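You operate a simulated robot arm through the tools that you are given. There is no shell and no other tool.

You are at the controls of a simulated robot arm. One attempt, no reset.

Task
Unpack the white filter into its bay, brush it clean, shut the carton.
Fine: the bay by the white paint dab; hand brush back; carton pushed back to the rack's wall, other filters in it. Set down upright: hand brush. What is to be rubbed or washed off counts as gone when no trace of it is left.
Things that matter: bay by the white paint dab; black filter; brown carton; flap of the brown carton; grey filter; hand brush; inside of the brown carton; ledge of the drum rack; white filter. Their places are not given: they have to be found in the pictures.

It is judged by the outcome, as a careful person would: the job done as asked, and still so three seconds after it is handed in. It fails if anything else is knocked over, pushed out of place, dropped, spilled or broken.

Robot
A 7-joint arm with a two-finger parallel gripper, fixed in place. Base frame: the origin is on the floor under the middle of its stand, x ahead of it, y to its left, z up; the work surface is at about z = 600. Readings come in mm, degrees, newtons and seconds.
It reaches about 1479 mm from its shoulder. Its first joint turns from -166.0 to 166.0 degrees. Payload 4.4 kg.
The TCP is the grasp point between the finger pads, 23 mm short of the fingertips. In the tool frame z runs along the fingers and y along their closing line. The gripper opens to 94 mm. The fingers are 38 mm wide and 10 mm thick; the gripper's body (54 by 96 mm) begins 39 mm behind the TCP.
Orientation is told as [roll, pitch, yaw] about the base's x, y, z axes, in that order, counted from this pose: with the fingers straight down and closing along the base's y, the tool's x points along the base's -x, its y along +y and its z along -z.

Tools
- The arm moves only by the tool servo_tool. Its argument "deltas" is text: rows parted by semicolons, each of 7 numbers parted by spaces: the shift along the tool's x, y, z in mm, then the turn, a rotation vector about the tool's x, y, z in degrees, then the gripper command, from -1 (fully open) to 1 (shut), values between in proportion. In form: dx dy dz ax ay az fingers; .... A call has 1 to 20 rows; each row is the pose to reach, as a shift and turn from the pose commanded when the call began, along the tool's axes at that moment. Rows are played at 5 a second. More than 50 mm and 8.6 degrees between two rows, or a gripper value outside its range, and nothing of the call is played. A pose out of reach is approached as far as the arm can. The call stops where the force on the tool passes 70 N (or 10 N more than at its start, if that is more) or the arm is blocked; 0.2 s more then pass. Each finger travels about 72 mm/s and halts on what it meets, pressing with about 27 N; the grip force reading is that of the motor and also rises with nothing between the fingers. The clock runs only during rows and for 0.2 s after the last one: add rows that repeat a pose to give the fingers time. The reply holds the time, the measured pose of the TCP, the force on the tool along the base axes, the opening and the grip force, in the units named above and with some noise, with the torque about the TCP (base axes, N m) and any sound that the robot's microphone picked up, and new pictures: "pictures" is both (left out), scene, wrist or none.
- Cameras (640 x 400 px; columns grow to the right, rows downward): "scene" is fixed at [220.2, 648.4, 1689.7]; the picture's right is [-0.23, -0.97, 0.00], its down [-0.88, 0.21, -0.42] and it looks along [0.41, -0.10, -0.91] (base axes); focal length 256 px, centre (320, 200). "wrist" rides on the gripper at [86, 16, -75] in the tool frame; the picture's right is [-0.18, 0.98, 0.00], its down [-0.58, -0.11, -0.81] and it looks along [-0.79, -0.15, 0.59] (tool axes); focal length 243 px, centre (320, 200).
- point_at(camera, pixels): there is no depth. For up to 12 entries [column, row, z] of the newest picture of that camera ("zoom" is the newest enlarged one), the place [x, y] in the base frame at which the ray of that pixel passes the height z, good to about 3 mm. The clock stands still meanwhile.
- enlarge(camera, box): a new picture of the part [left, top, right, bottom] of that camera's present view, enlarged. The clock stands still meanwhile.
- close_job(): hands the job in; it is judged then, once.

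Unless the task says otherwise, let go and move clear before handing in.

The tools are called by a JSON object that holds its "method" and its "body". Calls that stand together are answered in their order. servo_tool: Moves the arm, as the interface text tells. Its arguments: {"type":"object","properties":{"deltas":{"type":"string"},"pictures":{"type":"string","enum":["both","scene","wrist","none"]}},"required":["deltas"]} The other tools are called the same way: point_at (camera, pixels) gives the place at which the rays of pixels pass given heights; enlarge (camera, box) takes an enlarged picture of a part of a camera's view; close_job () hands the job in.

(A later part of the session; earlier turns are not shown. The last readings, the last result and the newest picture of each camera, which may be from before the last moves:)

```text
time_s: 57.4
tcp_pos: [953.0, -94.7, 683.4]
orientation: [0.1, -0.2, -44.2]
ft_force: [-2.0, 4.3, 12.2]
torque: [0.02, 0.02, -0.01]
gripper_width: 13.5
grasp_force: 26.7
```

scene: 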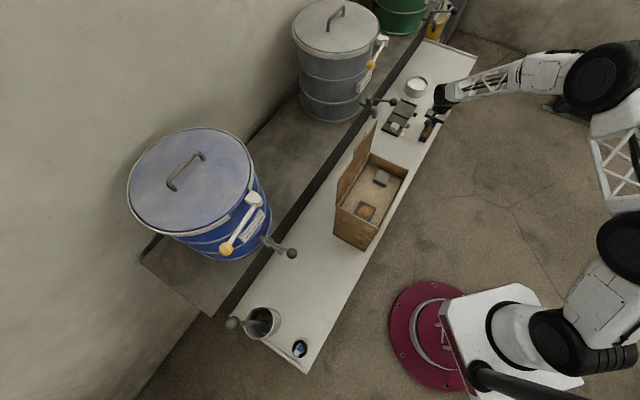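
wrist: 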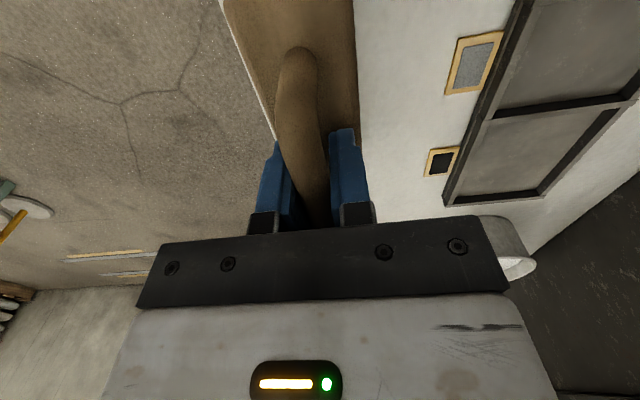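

The brush is down on the ledge (12 N). Releasing and lifting straight off.

{"method": "servo_tool", "body": {"deltas": "0 0 -0.8 0 0 0 1; 0 0 -0.8 0 0 0 0.4; 0 0 -0.8 0 0 0 0; 0 0 -0.8 0 0 0 -0.1; 0 0 -20 0 0 0 -0.1; 0 0 -55 0 0 0 -0.1; 0 0 -100 0 0 0 -0.1; 0 0 -145 0 0 0 -0.1; 0 0 -145 0 0 0 -0.1", "pictures": "both"}}

{"method": "enlarge", "body": {"camera": "scene", "box": [380, 85, 455, 150]}}

```text
time_s: 59.4
tcp_pos: [953.6, -96.3, 827.9]
orientation: [0.2, 0.0, -44.2]
ft_force: [-0.1, 0.1, -0.6]
torque: [0.0, 0.03, -0.02]
gripper_width: 51.4
grasp_force: 0.0
```

scene: 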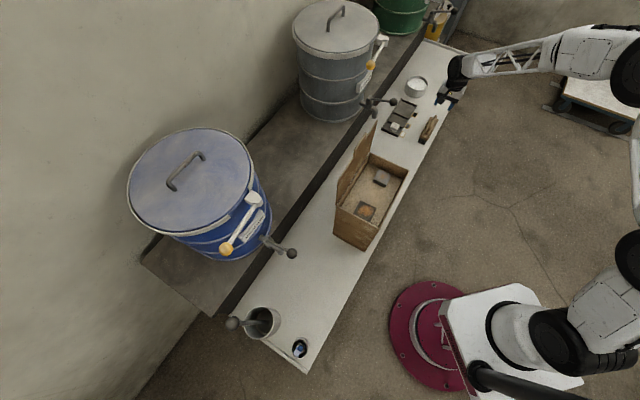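
wrist: 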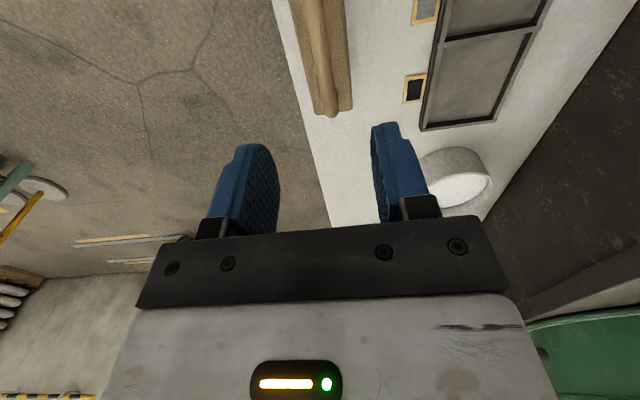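

```text
6.15 times, centred on (418, 118) of scene
```

zoom: 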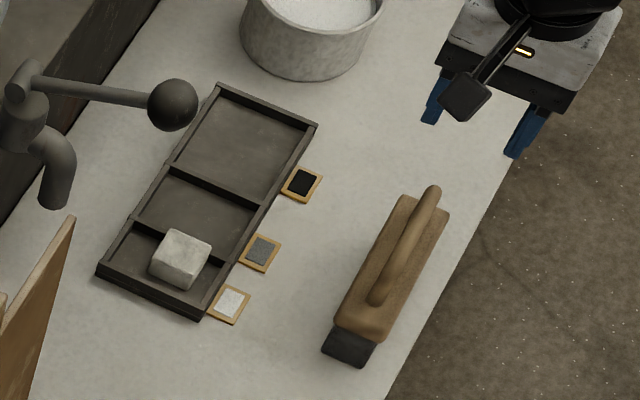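

The brush is back upright on its spot, and the bay and filter look right. Now I'll study the open flap so I can close it.

{"method": "enlarge", "body": {"camera": "scene", "box": [325, 115, 425, 255]}}

{"method": "enlarge", "body": {"camera": "scene", "box": [325, 115, 385, 185]}}

```text
2.86 times, centred on (375, 185) of scene
```

zoom: 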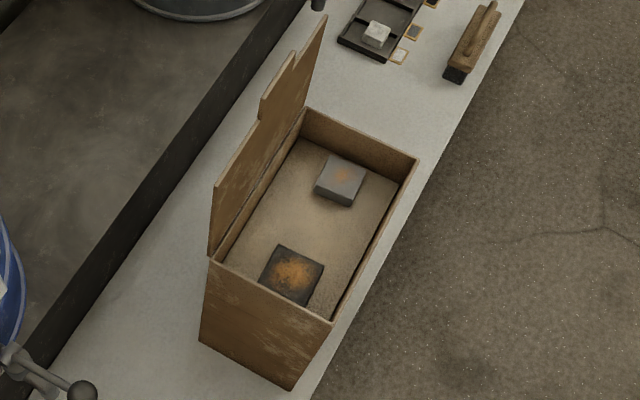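

```text
5.71 times, centred on (355, 150) of scene
```

zoom: 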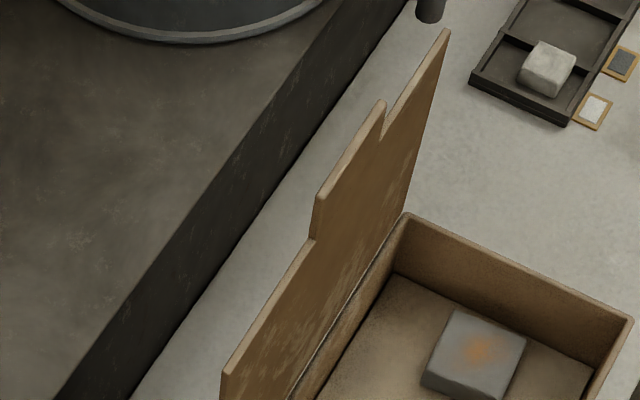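

{"method": "point_at", "body": {"camera": "zoom", "pixels": [[450, 30, 1050], [450, 30, 1070], [384, 137, 1050], [384, 137, 1070], [222, 368, 1050], [222, 368, 1070], [385, 103, 1080], [385, 103, 1105], [315, 193, 1080], [315, 193, 1105], [408, 214, 912], [312, 237, 1070]]}}

```text
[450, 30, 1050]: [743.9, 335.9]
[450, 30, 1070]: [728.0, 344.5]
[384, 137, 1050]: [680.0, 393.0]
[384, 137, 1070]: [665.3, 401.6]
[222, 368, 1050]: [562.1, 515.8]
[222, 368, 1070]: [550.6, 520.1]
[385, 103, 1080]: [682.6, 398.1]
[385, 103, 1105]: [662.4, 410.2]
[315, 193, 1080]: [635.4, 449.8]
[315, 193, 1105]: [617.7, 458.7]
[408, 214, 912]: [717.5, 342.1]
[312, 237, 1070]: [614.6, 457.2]
```

The flap stands at about 94°, with its tab at s≈123–189, t≈757, z up to ≈1105. I'll travel high along the front of the ledge back to the carton.

{"method": "servo_tool", "body": {"deltas": "40 0 -28 0 0 0 0; 80 0 -56 0 0 0 0.3; 120 0 -84 0 0 0 0.3; 160 0 -112 0 0 0 0.3; 200 0 -140 0 0 0 0.3; 240 0 -168 0 0 0 0.3; 280 0 -196 0 0 0 0.3; 320 0 -224 0 0 0 0.3; 360 0 -252 0 0 0 0.3; 400 0 -280 0 0 0 0.3; 440 0 -308 0 0 0 0.3; 480 0 -336 0 0 0 0.3; 520 15 -345 0 0 0 0.3; 560 30 -352 0 0 0 0.3; 595 40 -352 0 0 0 0.3; 595 40 -352 0 0 0 0.3", "pictures": "both"}}

```text
time_s: 62.8
tcp_pos: [552.6, 348.4, 1179.9]
orientation: [0.1, 0.0, -44.2]
ft_force: [-0.1, 0.1, 0.3]
torque: [0.02, 0.02, 0.02]
gripper_width: 32.7
grasp_force: 0.0
```

scene: 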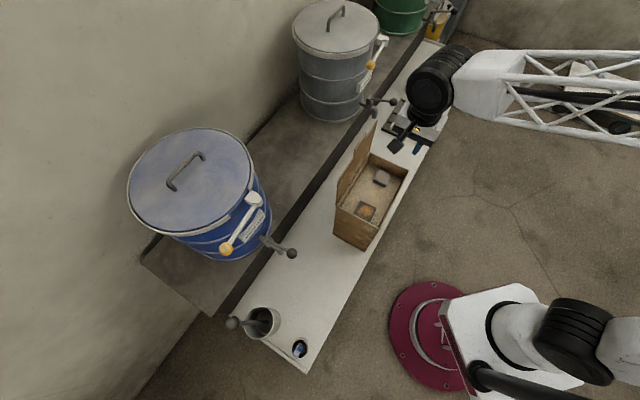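
wrist: 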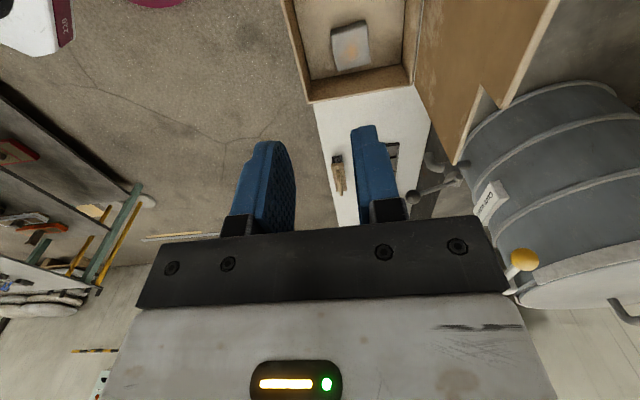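

I'm 122 mm in front of the tab line. Moving above the tab, tilting 4° to match the lid, with the fingers a bit wider.

{"method": "servo_tool", "body": {"deltas": "-1 40 0 1 0 0 0; -2.5 80 0 2.5 0 0 0; -2.5 122 0 4 0 0 0; -2.5 122 0 4 0 0 0", "pictures": "both"}}

{"method": "enlarge", "body": {"camera": "scene", "box": [330, 80, 430, 200]}}

```text
time_s: 63.8
tcp_pos: [642.0, 435.4, 1179.0]
orientation: [-4.1, 0.0, -44.2]
ft_force: [0.0, 0.0, 0.1]
torque: [-0.01, -0.02, 0.01]
gripper_width: 47.2
grasp_force: 0.1
```

scene: 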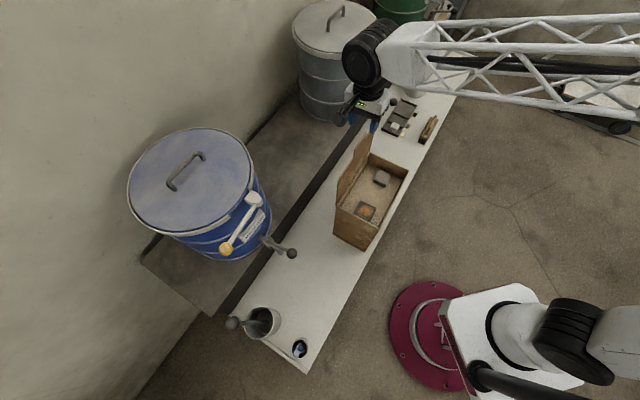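
wrist: 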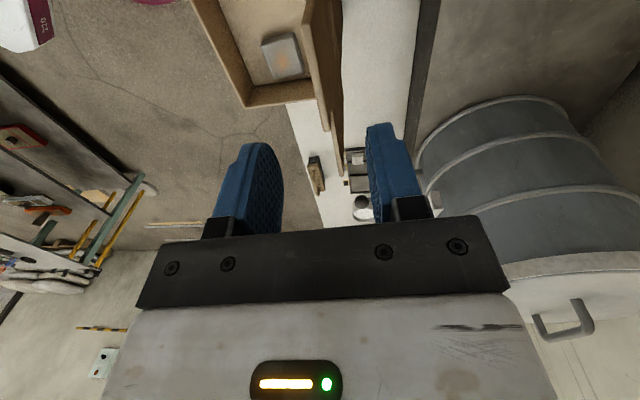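

```text
3.33 times, centred on (380, 140) of scene
```

zoom: 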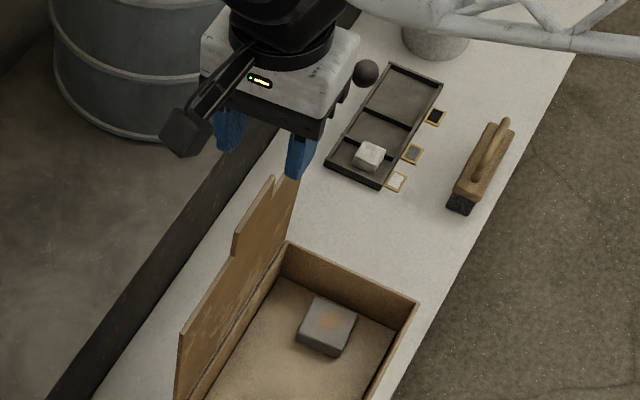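

The tab lies between the open fingers in the wrist view (around (325,90)). Descending along the lid to straddle it.

{"method": "servo_tool", "body": {"deltas": "0 1 25 0 0 0 0; 0 2 50 0 0 0 0; 0 3 70 0 0 0 0; 0 3 78 0 0 0 0; 0 3 78 0 0 0 0", "pictures": "both"}}

{"method": "enlarge", "body": {"camera": "wrist", "box": [200, 0, 440, 240]}}

```text
time_s: 65.0
tcp_pos: [640.0, 434.7, 1102.1]
orientation: [-3.8, 0.0, -44.2]
ft_force: [0.3, 0.8, -0.2]
torque: [-0.01, 0.03, -0.03]
gripper_width: 46.8
grasp_force: 0.1
```

scene: 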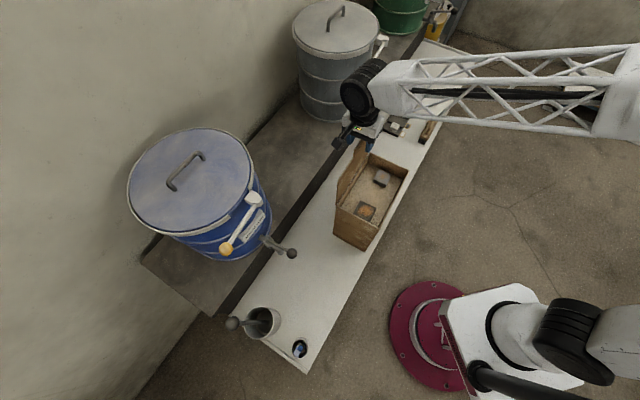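
wrist: 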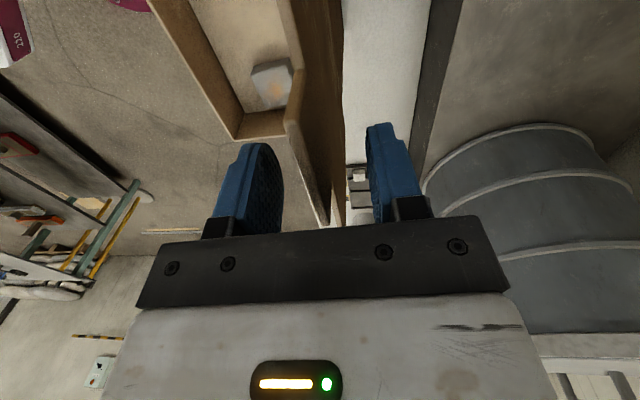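

```text
1.67 times, centred on (320, 120) of wrist
```

zoom: 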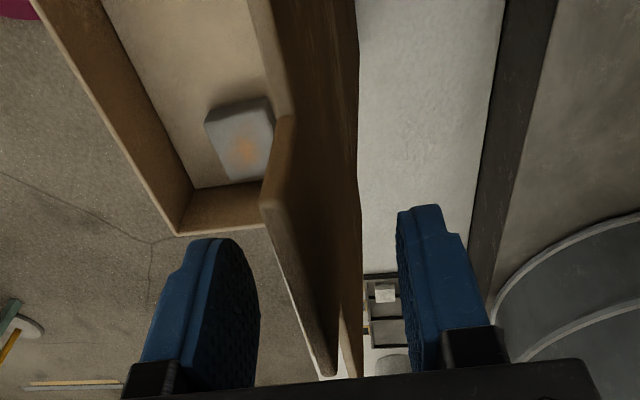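

The tab is between the fingers. I'll narrow the gap to about 23 mm (loose, not gripping) and swing the lid down along the reverse arc.

{"method": "servo_tool", "body": {"deltas": "0 0 0 0 0 0 0.5; 0 0 0 0 0 0 0.5; 0 -16.6 0.7 -5 0 0 0.5; 0 -33.1 2.9 -10 0 0 0.5; 0 -49.3 6.5 -15 0 0 0.5; 0 -65.2 11.5 -20 0 0 0.5; 0 -80.5 17.8 -25 0 0 0.5; 0 -95.2 25.5 -30 0 0 0.5; 0 -109.3 34.5 -35 0 0 0.5; 0 -122.4 44.6 -40 0 0 0.5; 0 -134.7 55.8 -45 0 0 0.5; 0 -134.7 55.8 -45 0 0 0.5", "pictures": "both"}}

{"method": "enlarge", "body": {"camera": "scene", "box": [320, 110, 440, 250]}}

```text
time_s: 67.6
tcp_pos: [541.7, 332.5, 1054.9]
orientation: [41.0, 0.0, -44.2]
ft_force: [0.2, -0.9, -0.2]
torque: [-0.01, 0.04, -0.01]
gripper_width: 23.6
grasp_force: 0.0
```

scene: 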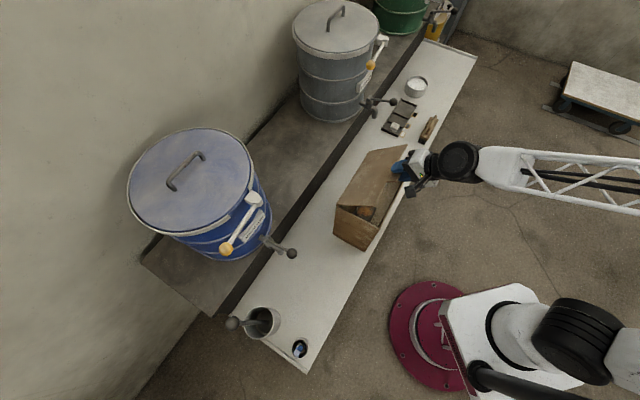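
wrist: 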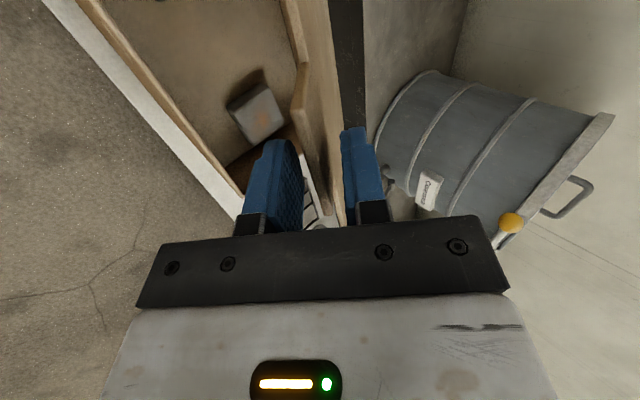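

```text
2.86 times, centred on (380, 180) of scene
```

zoom: 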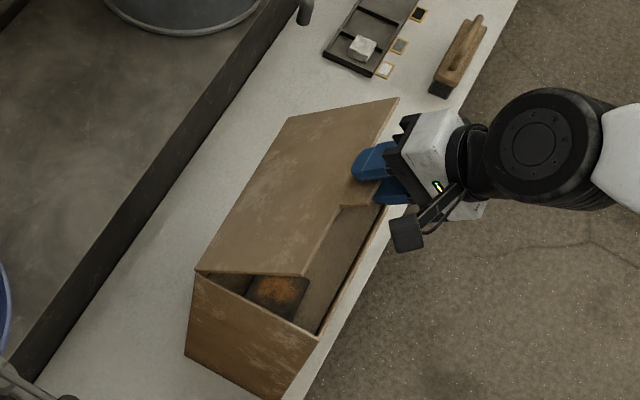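

The lid is following nicely at about 48°, held between the fingers. Continuing the arc down to nearly closed.

{"method": "servo_tool", "body": {"deltas": "0 -16.6 0.7 -5 0 0 0.5; 0 -33.1 2.9 -10 0 0 0.5; 0 -49.3 6.5 -15 0 0 0.5; 0 -65.2 11.5 -20 0 0 0.5; 0 -80.5 17.8 -25 0 0 0.5; 0 -95.2 25.5 -30 0 0 0.5; 0 -109.3 34.5 -35 0 0 0.5; 0 -122.4 44.6 -40 0 0 0.5; 0 -134.7 55.8 -45 0 0 0.5; 0 -134.7 55.8 -45 0 0 0.5", "pictures": "both"}}

{"method": "enlarge", "body": {"camera": "scene", "box": [320, 140, 440, 260]}}

```text
time_s: 68.4
tcp_pos: [531.4, 316.5, 946.1]
orientation: [47.9, 2.3, -44.3]
ft_force: [-1.8, -2.3, 7.0]
torque: [0.15, -1.0, 0.12]
gripper_width: 37.3
grasp_force: 15.4
stopped in row 3: the force on the tool passed its limit at 128 N (the readings are from after the stop); the commanded pose is now the measured one
```

scene: 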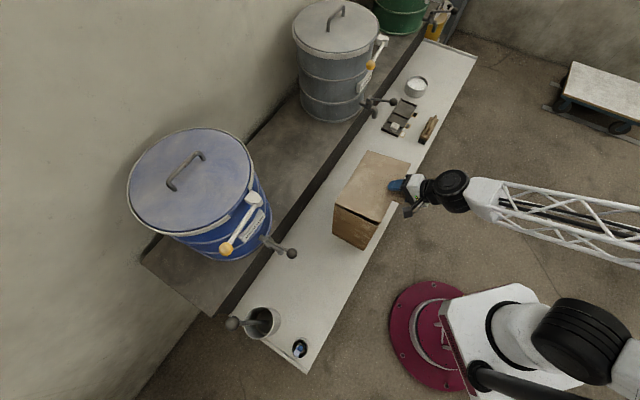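
wrist: 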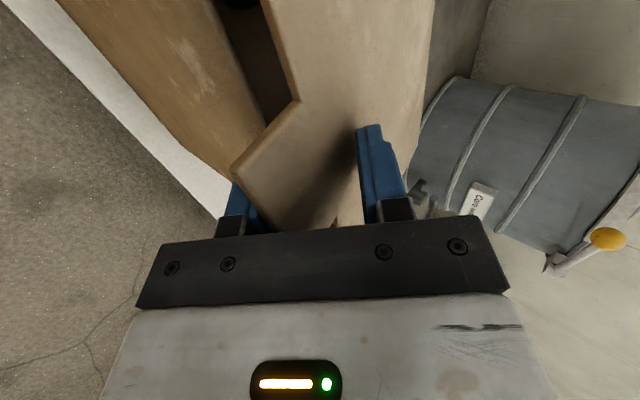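

```text
3.33 times, centred on (380, 200) of scene
```

zoom: 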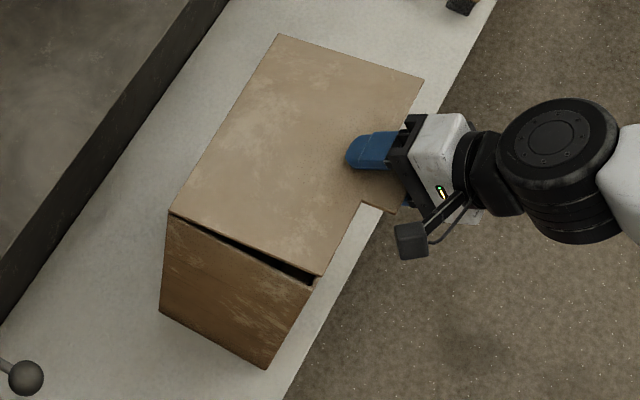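

The arm dropped further than commanded and the lower finger wedged on the carton's front rim; the carton itself has not visibly moved and the lid is nearly closed. I'll back out along the finger direction slowly.

{"method": "servo_tool", "body": {"deltas": "0 0 0 0 0 0 0.2; 0 0 -4 0 0 0 0.2; 0 0 -8 0 0 0 0.2; 0 0 -12 0 0 0 0.2; 0 0 -12 0 0 0 0.2", "pictures": "both"}}

{"method": "enlarge", "body": {"camera": "scene", "box": [320, 140, 440, 260]}}

```text
time_s: 69.6
tcp_pos: [525.4, 309.6, 951.6]
orientation: [47.8, 2.3, -44.5]
ft_force: [0.0, -0.9, -0.2]
torque: [0.03, 0.0, -0.04]
gripper_width: 37.6
grasp_force: 0.1
```

scene: 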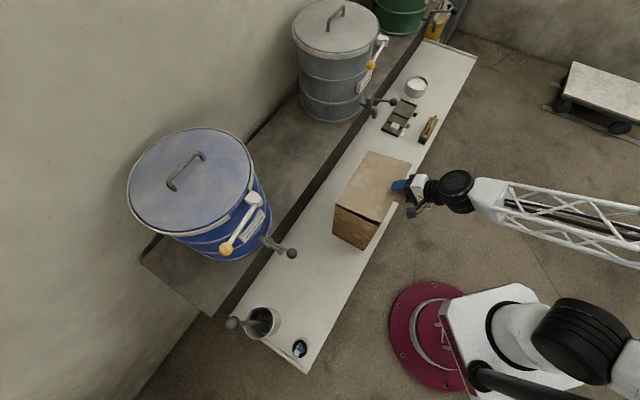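
wrist: 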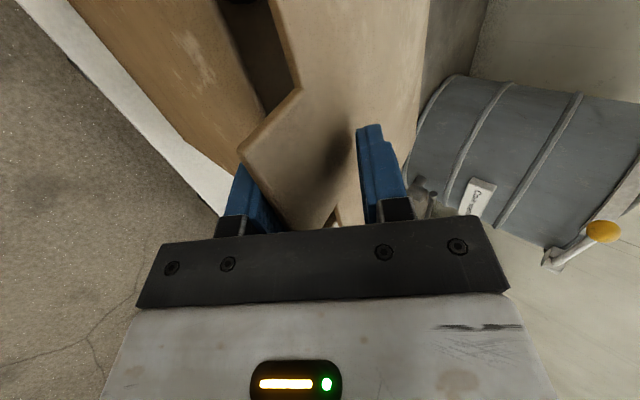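

```text
3.33 times, centred on (380, 200) of scene
```

zoom: 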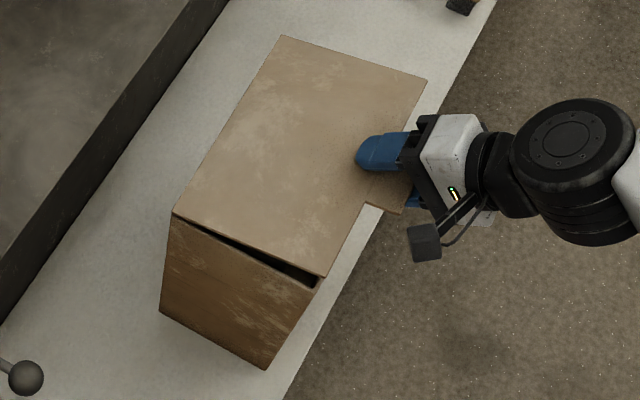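

Backing out works with zero residual force. Continuing to withdraw so the lid can settle.

{"method": "servo_tool", "body": {"deltas": "0 0 -8 0 0 0 0.2; 0 0 -16 0 0 0 0.2; 0 0 -26 0 0 0 0.2; 0 0 -38 0 0 0 0.2; 0 0 -50 0 0 0 0.2; 0 0 -50 0 0 0 0.2", "pictures": "both"}}

{"method": "enlarge", "body": {"camera": "scene", "box": [320, 140, 440, 260]}}

```text
time_s: 71.0
tcp_pos: [500.8, 281.9, 986.7]
orientation: [47.7, 2.3, -44.5]
ft_force: [-0.2, 0.1, -1.1]
torque: [0.0, -0.02, 0.0]
gripper_width: 37.7
grasp_force: 0.1
```

scene: 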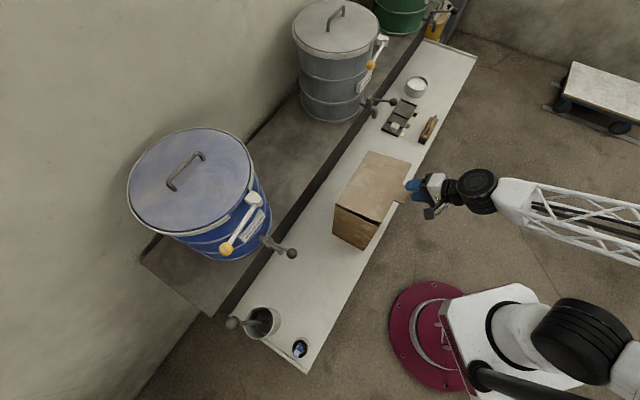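
wrist: 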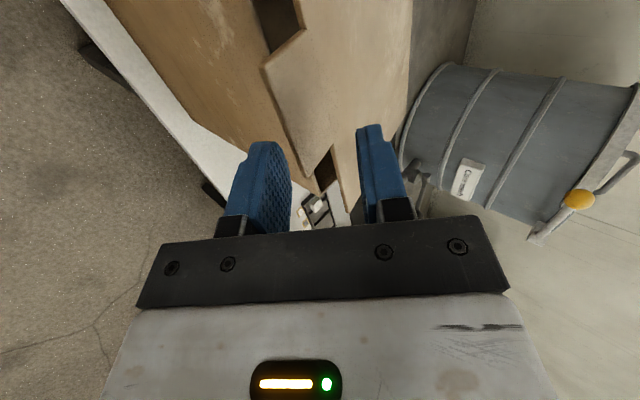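

```text
3.33 times, centred on (380, 200) of scene
```

zoom: 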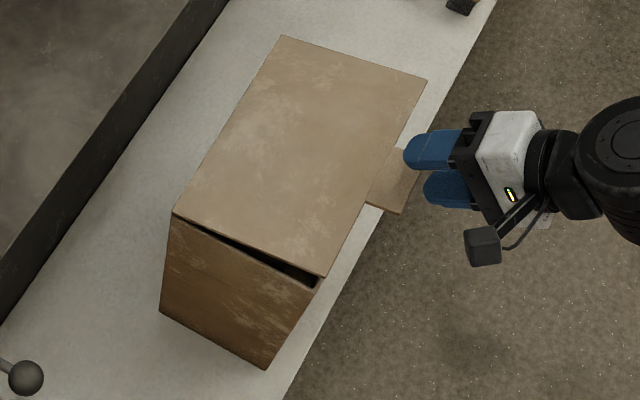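

The lid stays at roughly 8–10° by hinge friction, with the fingers now clear. I'll go up and turn the gripper straight down so I can press the lid shut from above.

{"method": "servo_tool", "body": {"deltas": "0 14 -12 8 0 0 0.5; 0 27 -25 16 0 0 1; 0 41 -37 24 0 0 1; 0 54 -49 32 0 0 1; 0 68 -62 40 0 0 1; 0 81 -74 47.7 0 0 1; 0 81 -74 47.7 0 0 1", "pictures": "both"}}

```text
time_s: 72.6
tcp_pos: [505.4, 277.0, 1096.2]
orientation: [-0.1, 2.2, -44.4]
ft_force: [0.6, 0.1, 0.2]
torque: [0.0, -0.01, 0.01]
gripper_width: 0.0
grasp_force: 27.0
```

scene: 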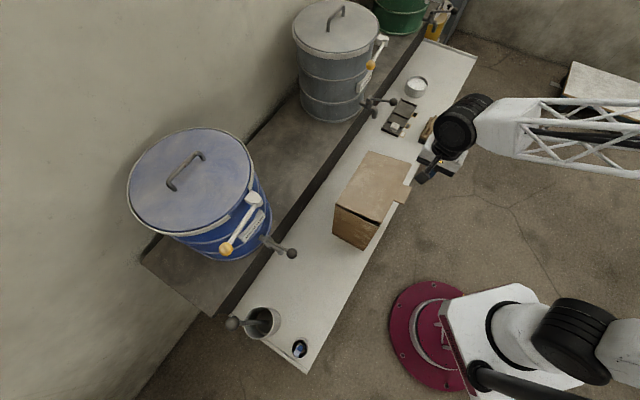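
wrist: 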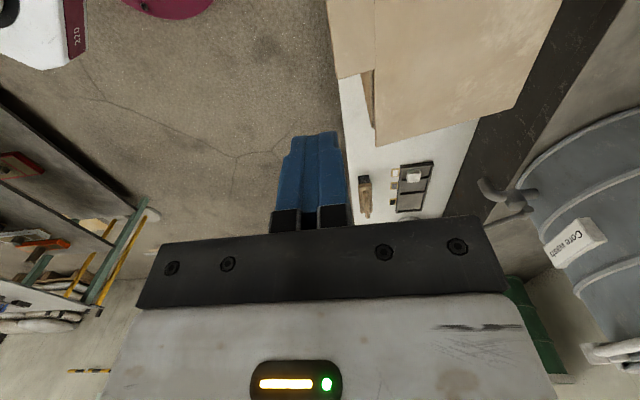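

Gripper is vertical and closed at (505,277,1096). I'll move over the lid's front edge centre and descend to just above it.

{"method": "servo_tool", "body": {"deltas": "6 25 0 0 0 0 1; 13 49 0 0 0 0 1; 13 49 40 0 0 0 1; 13 49 80 0 0 0 1; 13 49 110 0 0 0 1; 13 49 120 0 0 0 1; 13 49 120 0 0 0 1", "pictures": "both"}}

{"method": "enlarge", "body": {"camera": "scene", "box": [320, 140, 440, 260]}}

```text
time_s: 74.2
tcp_pos: [522.7, 326.5, 976.6]
orientation: [0.0, 2.3, -44.3]
ft_force: [-0.3, -0.8, -0.9]
torque: [-0.02, 0.02, 0.0]
gripper_width: 0.1
grasp_force: 27.6
```

scene: 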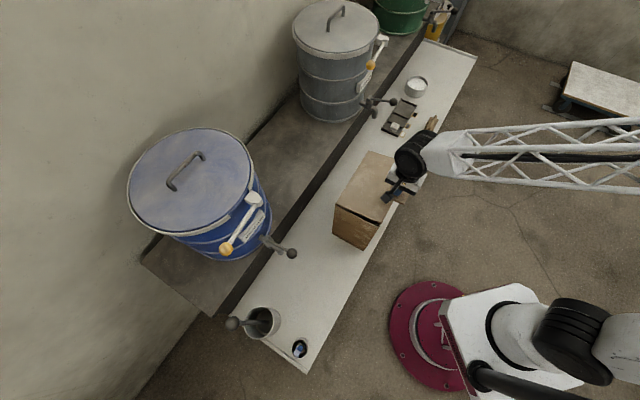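
wrist: 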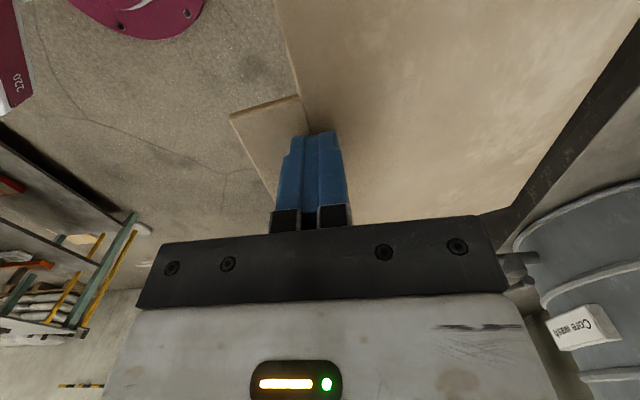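

```text
3.33 times, centred on (380, 200) of scene
```

zoom: 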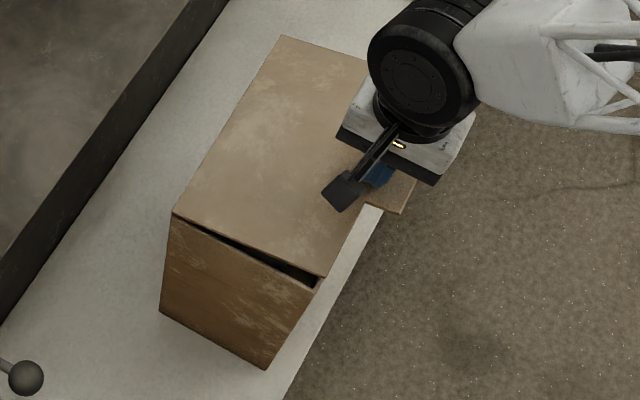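

Fingertips are just above the lid's front edge. Pressing down gradually.

{"method": "servo_tool", "body": {"deltas": "0 0 6 0 0 0 1; 0 0 12 0 0 0 1; 0 0 18 0 0 0 1; 0 0 24 0 0 0 1; 0 0 30 0 0 0 1; 0 0 34 0 0 0 1; 0 0 34 0 0 0 1", "pictures": "both"}}

{"method": "enlarge", "body": {"camera": "scene", "box": [320, 140, 440, 260]}}

```text
time_s: 75.8
tcp_pos: [524.4, 325.7, 941.5]
orientation: [0.1, 2.3, -44.4]
ft_force: [0.1, 0.3, 0.0]
torque: [-0.01, 0.03, -0.01]
gripper_width: 0.0
grasp_force: 26.8
```

scene: 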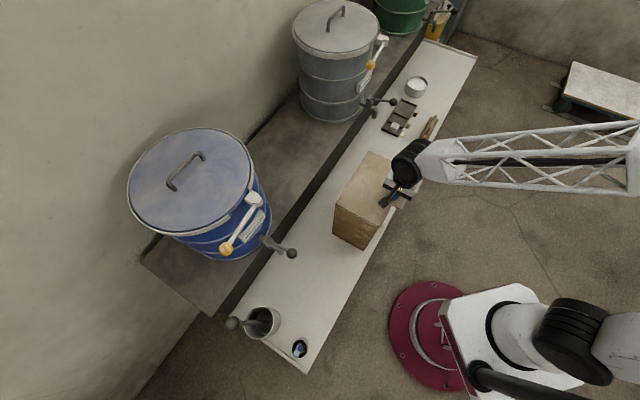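
wrist: 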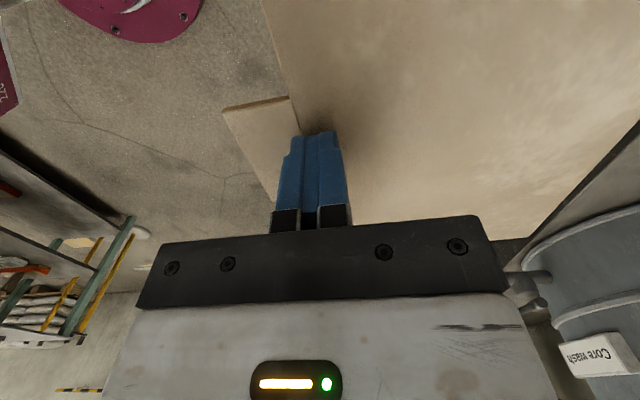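

```text
3.33 times, centred on (380, 200) of scene
```

zoom: 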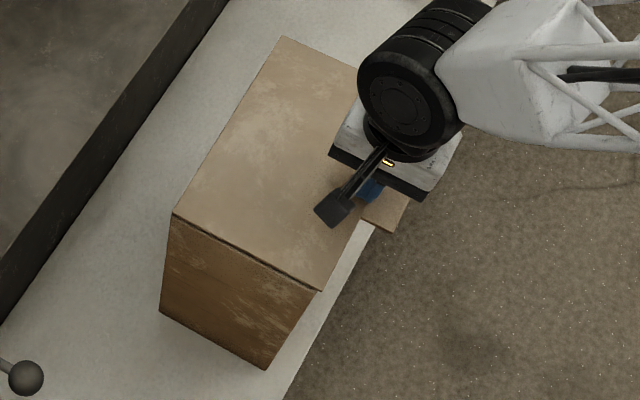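

The lid looks shut. I'll press a few more millimetres to confirm it's fully seated.

{"method": "servo_tool", "body": {"deltas": "0 0 2 0 0 0 1; 0 0 4 0 0 0 1; 0 0 5 0 0 0 1; 0 0 5 0 0 0 1", "pictures": "none"}}

```text
time_s: 76.8
tcp_pos: [524.1, 327.4, 939.5]
orientation: [0.1, 2.2, -44.3]
ft_force: [-13.6, -18.2, 56.0]
torque: [-1.27, -0.23, -0.38]
gripper_width: 0.0
grasp_force: 27.2
```

Firm contact at 939.5 (56 N): the lid is seated. I'll back off and verify.

{"method": "servo_tool", "body": {"deltas": "0 0 -5 0 0 0 1; 0 0 -25 0 0 0 1; 0 0 -60 0 0 0 1; 0 -40 -90 0 0 0 1; 0 -85 -100 0 0 0 1; 0 -130 -100 0 0 0 1; 0 -130 -100 0 0 0 1", "pictures": "both"}}

{"method": "enlarge", "body": {"camera": "scene", "box": [320, 140, 440, 260]}}

```text
time_s: 78.4
tcp_pos: [437.8, 233.6, 1035.2]
orientation: [0.0, 2.3, -44.3]
ft_force: [-0.2, -0.1, -0.3]
torque: [-0.01, -0.04, -0.02]
gripper_width: 0.0
grasp_force: 27.3
```

scene: 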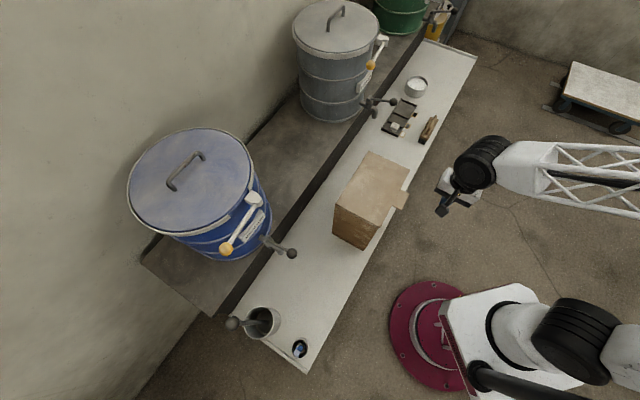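
wrist: 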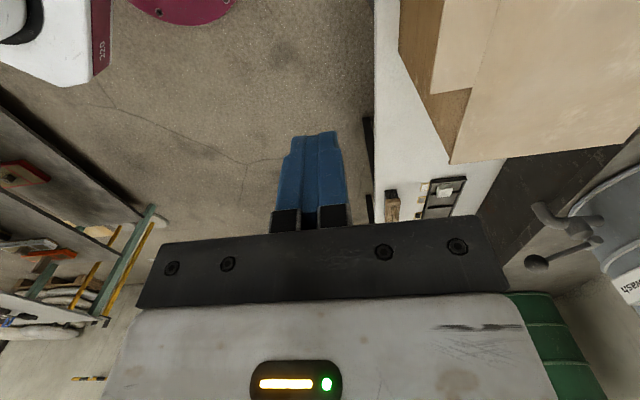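

```text
3.33 times, centred on (380, 200) of scene
```

zoom: 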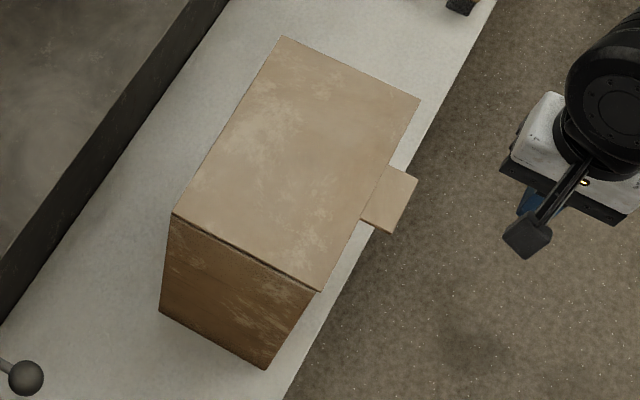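

The flap is flat and shut. Next I'll return to the pose from which levelling the gripper worked earlier, correcting the small 2.3° tilt, so I can push the carton back from low down.

{"method": "servo_tool", "body": {"deltas": "-5 -8 -39 0 -0.8 0 1; -10 -16 -78 0 -1.5 0 1; -15 -24 -116 0 -2.3 0 1; -15 -24 -116 0 -2.3 0 1", "pictures": "none"}}

```text
time_s: 79.4
tcp_pos: [431.9, 203.5, 1151.6]
orientation: [0.0, 0.0, -44.4]
ft_force: [-0.3, -0.3, 0.1]
torque: [-0.01, 0.02, 0.0]
gripper_width: 0.0
grasp_force: 26.7
```

Pose is square again. Tilting in two stages, watching for any anomaly.

{"method": "servo_tool", "body": {"deltas": "0 0 0 -7 0 0 1; 0 0 0 -14 0 0 1; 0 0 0 -21 0 0 1; 0 0 0 -28 0 0 1; 0 0 0 -35 0 0 1; 0 0 0 -42 0 0 1; 0 0 0 -49 0 0 1; 0 0 0 -49 0 0 1", "pictures": "scene"}}

```text
time_s: 81.2
tcp_pos: [433.3, 200.9, 1151.1]
orientation: [49.2, -0.1, -44.4]
ft_force: [0.9, -0.3, 0.1]
torque: [-0.02, -0.04, 0.01]
gripper_width: 0.1
grasp_force: 27.2
```

scene: 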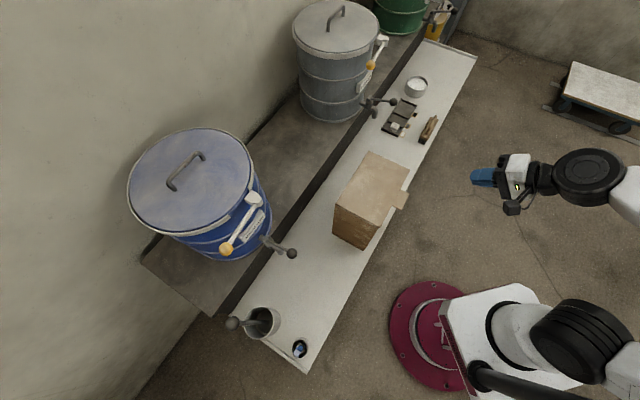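

{"method": "servo_tool", "body": {"deltas": "0 0 0 -7 0 0 1; 0 0 0 -14 0 0 1; 0 0 0 -21 0 0 1; 0 0 0 -28 0 0 1; 0 0 0 -35 0 0 1; 0 0 0 -41 0 0 1; 0 0 0 -41 0 0 1", "pictures": "scene"}}

```text
time_s: 82.8
tcp_pos: [431.2, 201.1, 1153.4]
orientation: [90.0, 0.0, -44.5]
ft_force: [0.4, 0.3, -1.2]
torque: [-0.01, 0.01, -0.01]
gripper_width: 0.0
grasp_force: 26.9
```

scene: 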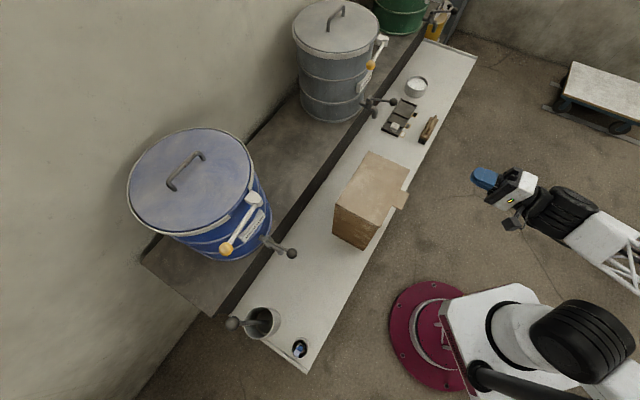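

The gripper is level again. I'll roll it 90° about its own axis so the opened fingers form a wide, two-point pusher with the camera on top.

{"method": "servo_tool", "body": {"deltas": "0 0 0 0 0 8 0.5; 0 0 0 0 0 16 0; 0 0 0 0 0 24 -0.5; 0 0 0 0 0 32 -1; 0 0 0 0 0 40 -1; 0 0 0 0 0 48 -1; 0 0 0 0 0 56 -1; 0 0 0 0 0 64 -1; 0 0 0 0 0 72 -1; 0 0 0 0 0 80 -1; 0 0 0 0 0 88 -1; 0 0 0 0 0 90 -1; 0 0 0 0 0 90 -1", "pictures": "both"}}

```text
time_s: 85.6
tcp_pos: [434.4, 200.6, 1150.9]
orientation: [-130.7, 90.0, 95.0]
ft_force: [-0.9, 0.0, -0.9]
torque: [0.01, 0.03, 0.01]
gripper_width: 94.2
grasp_force: 0.1
```

scene: 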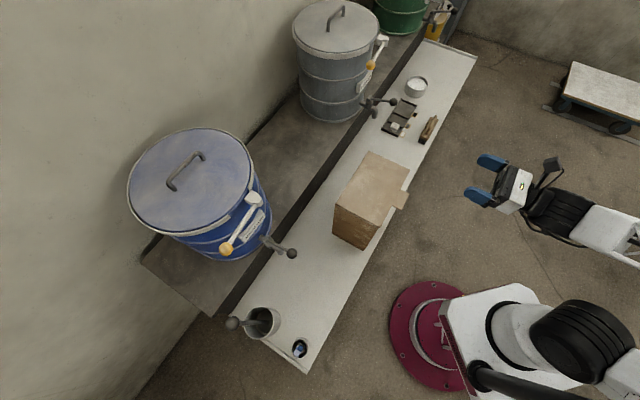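
wrist: 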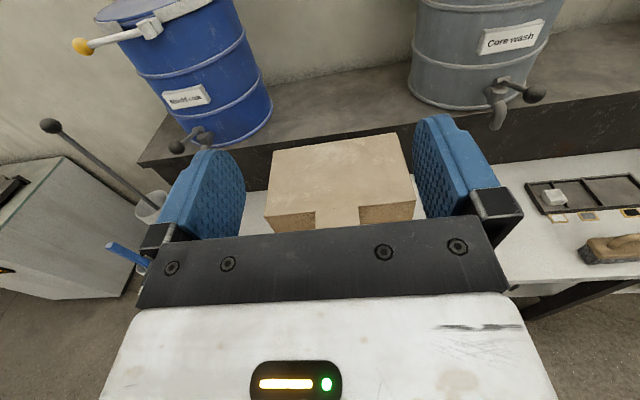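

Clear forward view of the carton and wall. I'll re-measure the carton's current footprint before lining up the push.

{"method": "enlarge", "body": {"camera": "scene", "box": [325, 140, 425, 260]}}

```text
3.33 times, centred on (375, 200) of scene
```

zoom: 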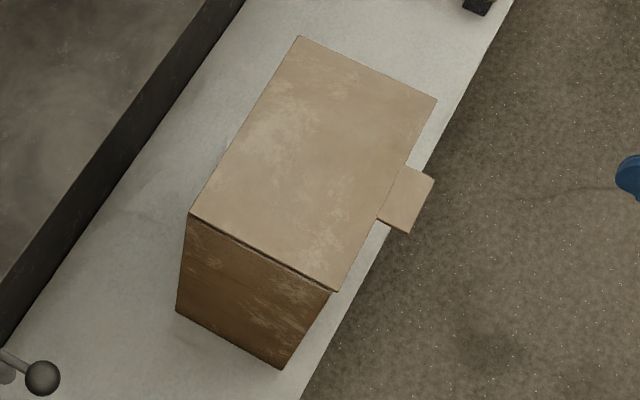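

{"method": "point_at", "body": {"camera": "zoom", "pixels": [[176, 311, 600], [284, 369, 600], [190, 213, 916], [336, 291, 916], [437, 101, 916], [298, 37, 916], [408, 165, 914], [377, 219, 914], [300, 400, 600], [515, 0, 600], [5, 345, 600], [243, 2, 600]]}}

```text
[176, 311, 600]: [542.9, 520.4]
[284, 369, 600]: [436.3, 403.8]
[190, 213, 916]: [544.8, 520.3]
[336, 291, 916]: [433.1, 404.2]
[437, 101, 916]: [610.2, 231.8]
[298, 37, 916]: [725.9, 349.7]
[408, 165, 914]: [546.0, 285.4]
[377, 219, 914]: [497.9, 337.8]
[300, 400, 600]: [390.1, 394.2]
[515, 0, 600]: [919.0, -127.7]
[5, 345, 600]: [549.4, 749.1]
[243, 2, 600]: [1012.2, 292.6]
```

Carton footprint: s 28–276, front face t≈592, back t≈754, squared to the ledge; wall at t≈907–918. Descending in front of it, clear of the tab, in stages.

{"method": "servo_tool", "body": {"deltas": "-45 -4 10 0 0 0 -1; -90 -8 20 0 0 0 -1; -135 -12 30 0 0 0 -1; -180 -16 40 0 0 0 -1; -225 -20 48 0 0 0 -1; -225 -20 48 0 0 0 -1", "pictures": "both"}}

```text
time_s: 87.0
tcp_pos: [453.2, 246.9, 927.2]
orientation: [158.4, 90.0, 24.0]
ft_force: [0.0, 0.1, 0.7]
torque: [0.01, 0.0, 0.0]
gripper_width: 94.0
grasp_force: 0.1
```

scene: 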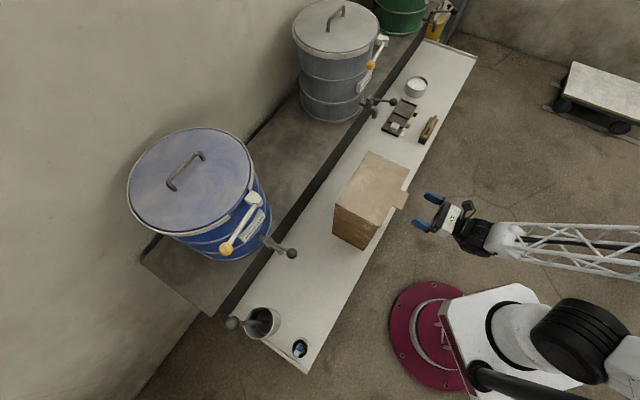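
wrist: 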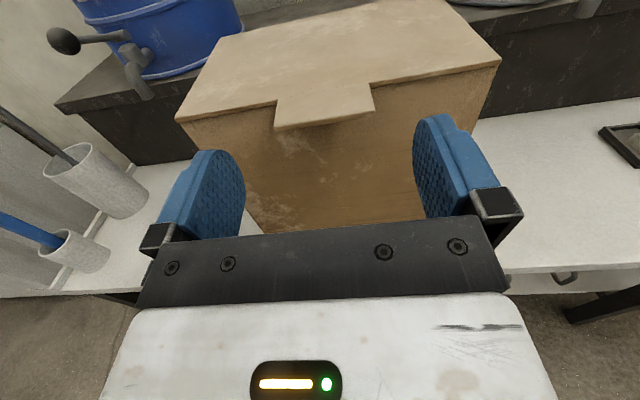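

On track, centred on the carton front. Descending the remaining ~225 mm.

{"method": "servo_tool", "body": {"deltas": "-45 0 0 0 0 0 -1; -90 0 0 0 0 0 -1; -135 0 0 0 0 0 -1; -180 0 0 0 0 0 -1; -222 0 0 0 0 0 -1; -222 0 0 0 0 0 -1", "pictures": "both"}}

```text
time_s: 88.4
tcp_pos: [452.3, 249.4, 702.9]
orientation: [154.4, 89.9, 20.2]
ft_force: [-0.5, -0.3, 0.2]
torque: [0.0, 0.02, -0.01]
gripper_width: 93.8
grasp_force: 0.1
```

scene: 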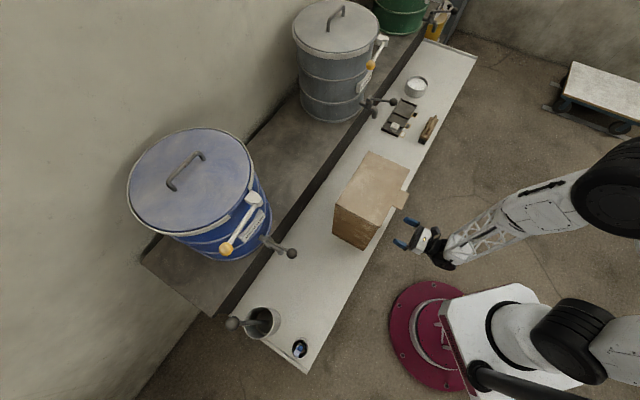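
wrist: 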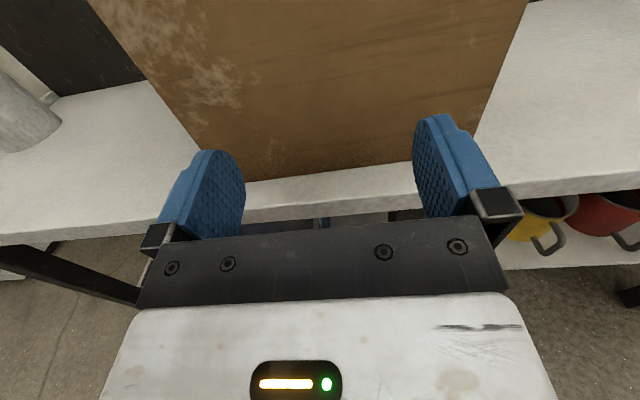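

The fingertips face the carton at z≈703, about 75 mm short of it. Advancing to near contact, then pushing slowly.

{"method": "servo_tool", "body": {"deltas": "0 0 15 0 0 0 -1; 0 0 30 0 0 0 -1; 0 0 45 0 0 0 -1; 0 0 60 0 0 0 -1; 0 0 68 0 0 0 -1; 0 0 76 0 0 0 -1; 0 0 84 0 0 0 -1; 0 0 92 0 0 0 -1; 0 0 92 0 0 0 -1", "pictures": "both"}}

```text
time_s: 90.4
tcp_pos: [517.7, 315.7, 704.5]
orientation: [155.0, 89.9, 20.6]
ft_force: [-1.9, -3.8, 1.7]
torque: [-0.14, -0.1, -0.26]
gripper_width: 94.3
grasp_force: 0.1
```

scene: 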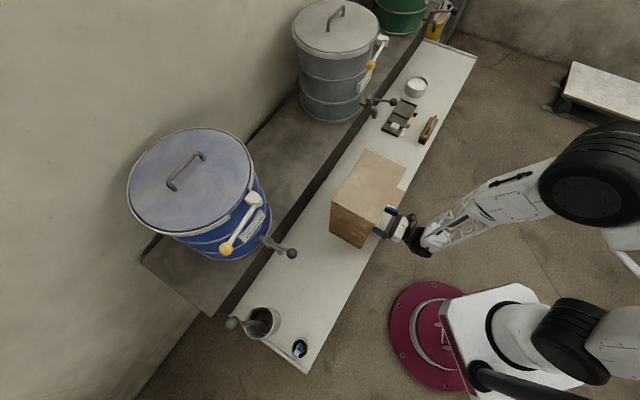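
wrist: 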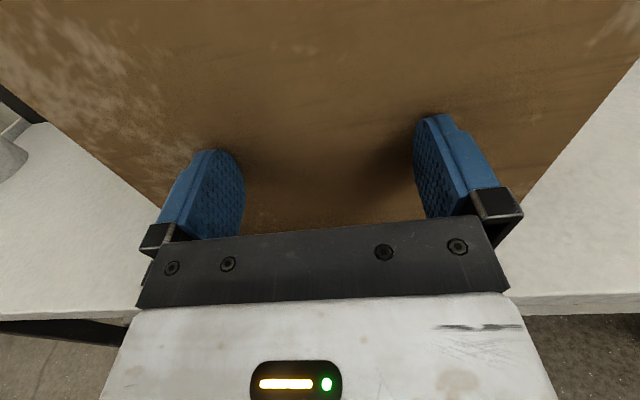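

The carton is sliding smoothly (about 4 N), 18 mm moved so far. Continuing the push in small steps.

{"method": "servo_tool", "body": {"deltas": "0 0 7 0 0 0 -1; 0 0 14 0 0 0 -1; 0 0 21 0 0 0 -1; 0 0 28 0 0 0 -1; 0 0 35 0 0 0 -1; 0 0 42 0 0 0 -1; 0 0 49 0 0 0 -1; 0 0 56 0 0 0 -1; 0 0 63 0 0 0 -1; 0 0 70 0 0 0 -1; 0 0 70 0 0 0 -1", "pictures": "both"}}

{"method": "enlarge", "body": {"camera": "scene", "box": [310, 130, 450, 270]}}

```text
time_s: 92.8
tcp_pos: [564.7, 366.2, 704.1]
orientation: [170.1, 90.0, 35.7]
ft_force: [-6.0, -3.2, 3.2]
torque: [0.03, 0.1, 0.1]
gripper_width: 94.2
grasp_force: 0.0
```

scene: 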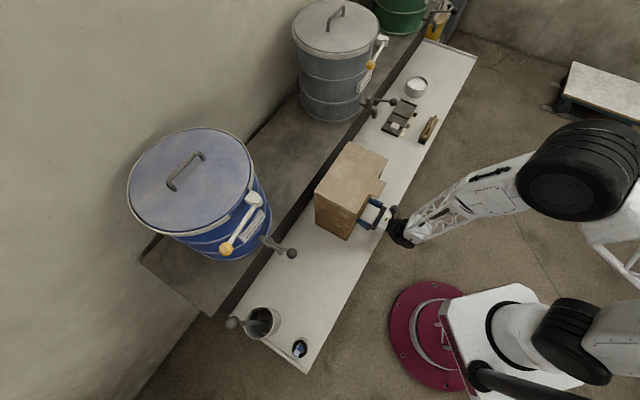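
wrist: 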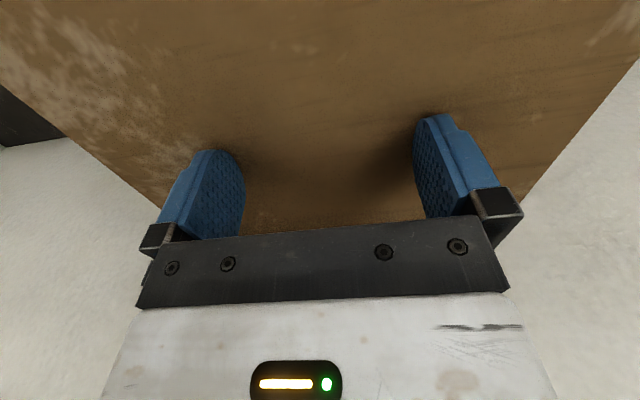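

```text
2.86 times, centred on (380, 200) of scene
```

zoom: 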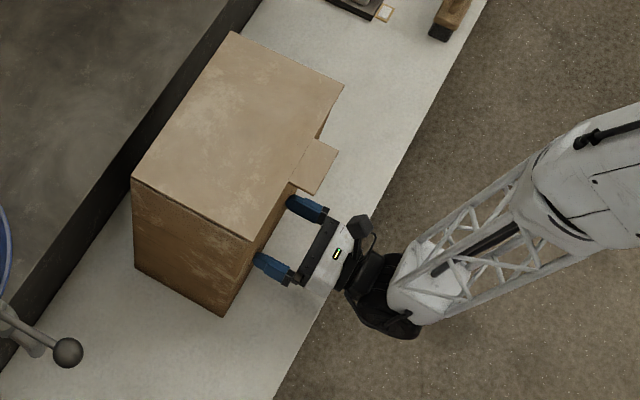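

Carton is moving straight; its back is at about t≈841. Pushing another 58 mm more slowly.

{"method": "servo_tool", "body": {"deltas": "0 0 6 0 0 0 -1; 0 0 12 0 0 0 -1; 0 0 18 0 0 0 -1; 0 0 24 0 0 0 -1; 0 0 30 0 0 0 -1; 0 0 36 0 0 0 -1; 0 0 42 0 0 0 -1; 0 0 48 0 0 0 -1; 0 0 53 0 0 0 -1; 0 0 58 0 0 0 -1; 0 0 58 0 0 0 -1", "pictures": "both"}}

{"method": "enlarge", "body": {"camera": "scene", "box": [290, 110, 430, 270]}}

```text
time_s: 95.2
tcp_pos: [606.6, 405.6, 704.7]
orientation: [68.9, 90.0, -65.1]
ft_force: [-42.0, -40.0, 24.9]
torque: [-0.39, -1.45, -2.81]
gripper_width: 92.7
grasp_force: 0.1
```

scene: 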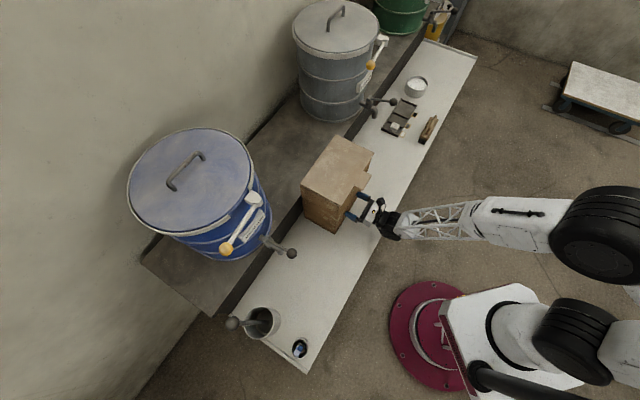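
wrist: 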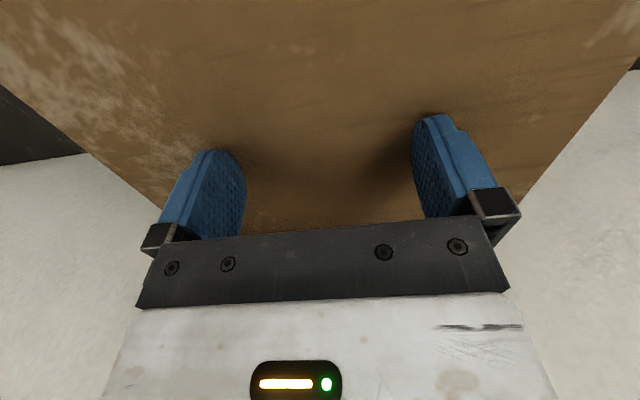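

```text
2.50 times, centred on (360, 190) of scene
```

zoom: 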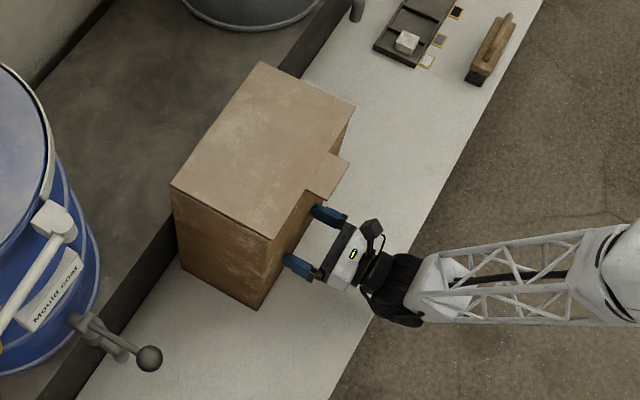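

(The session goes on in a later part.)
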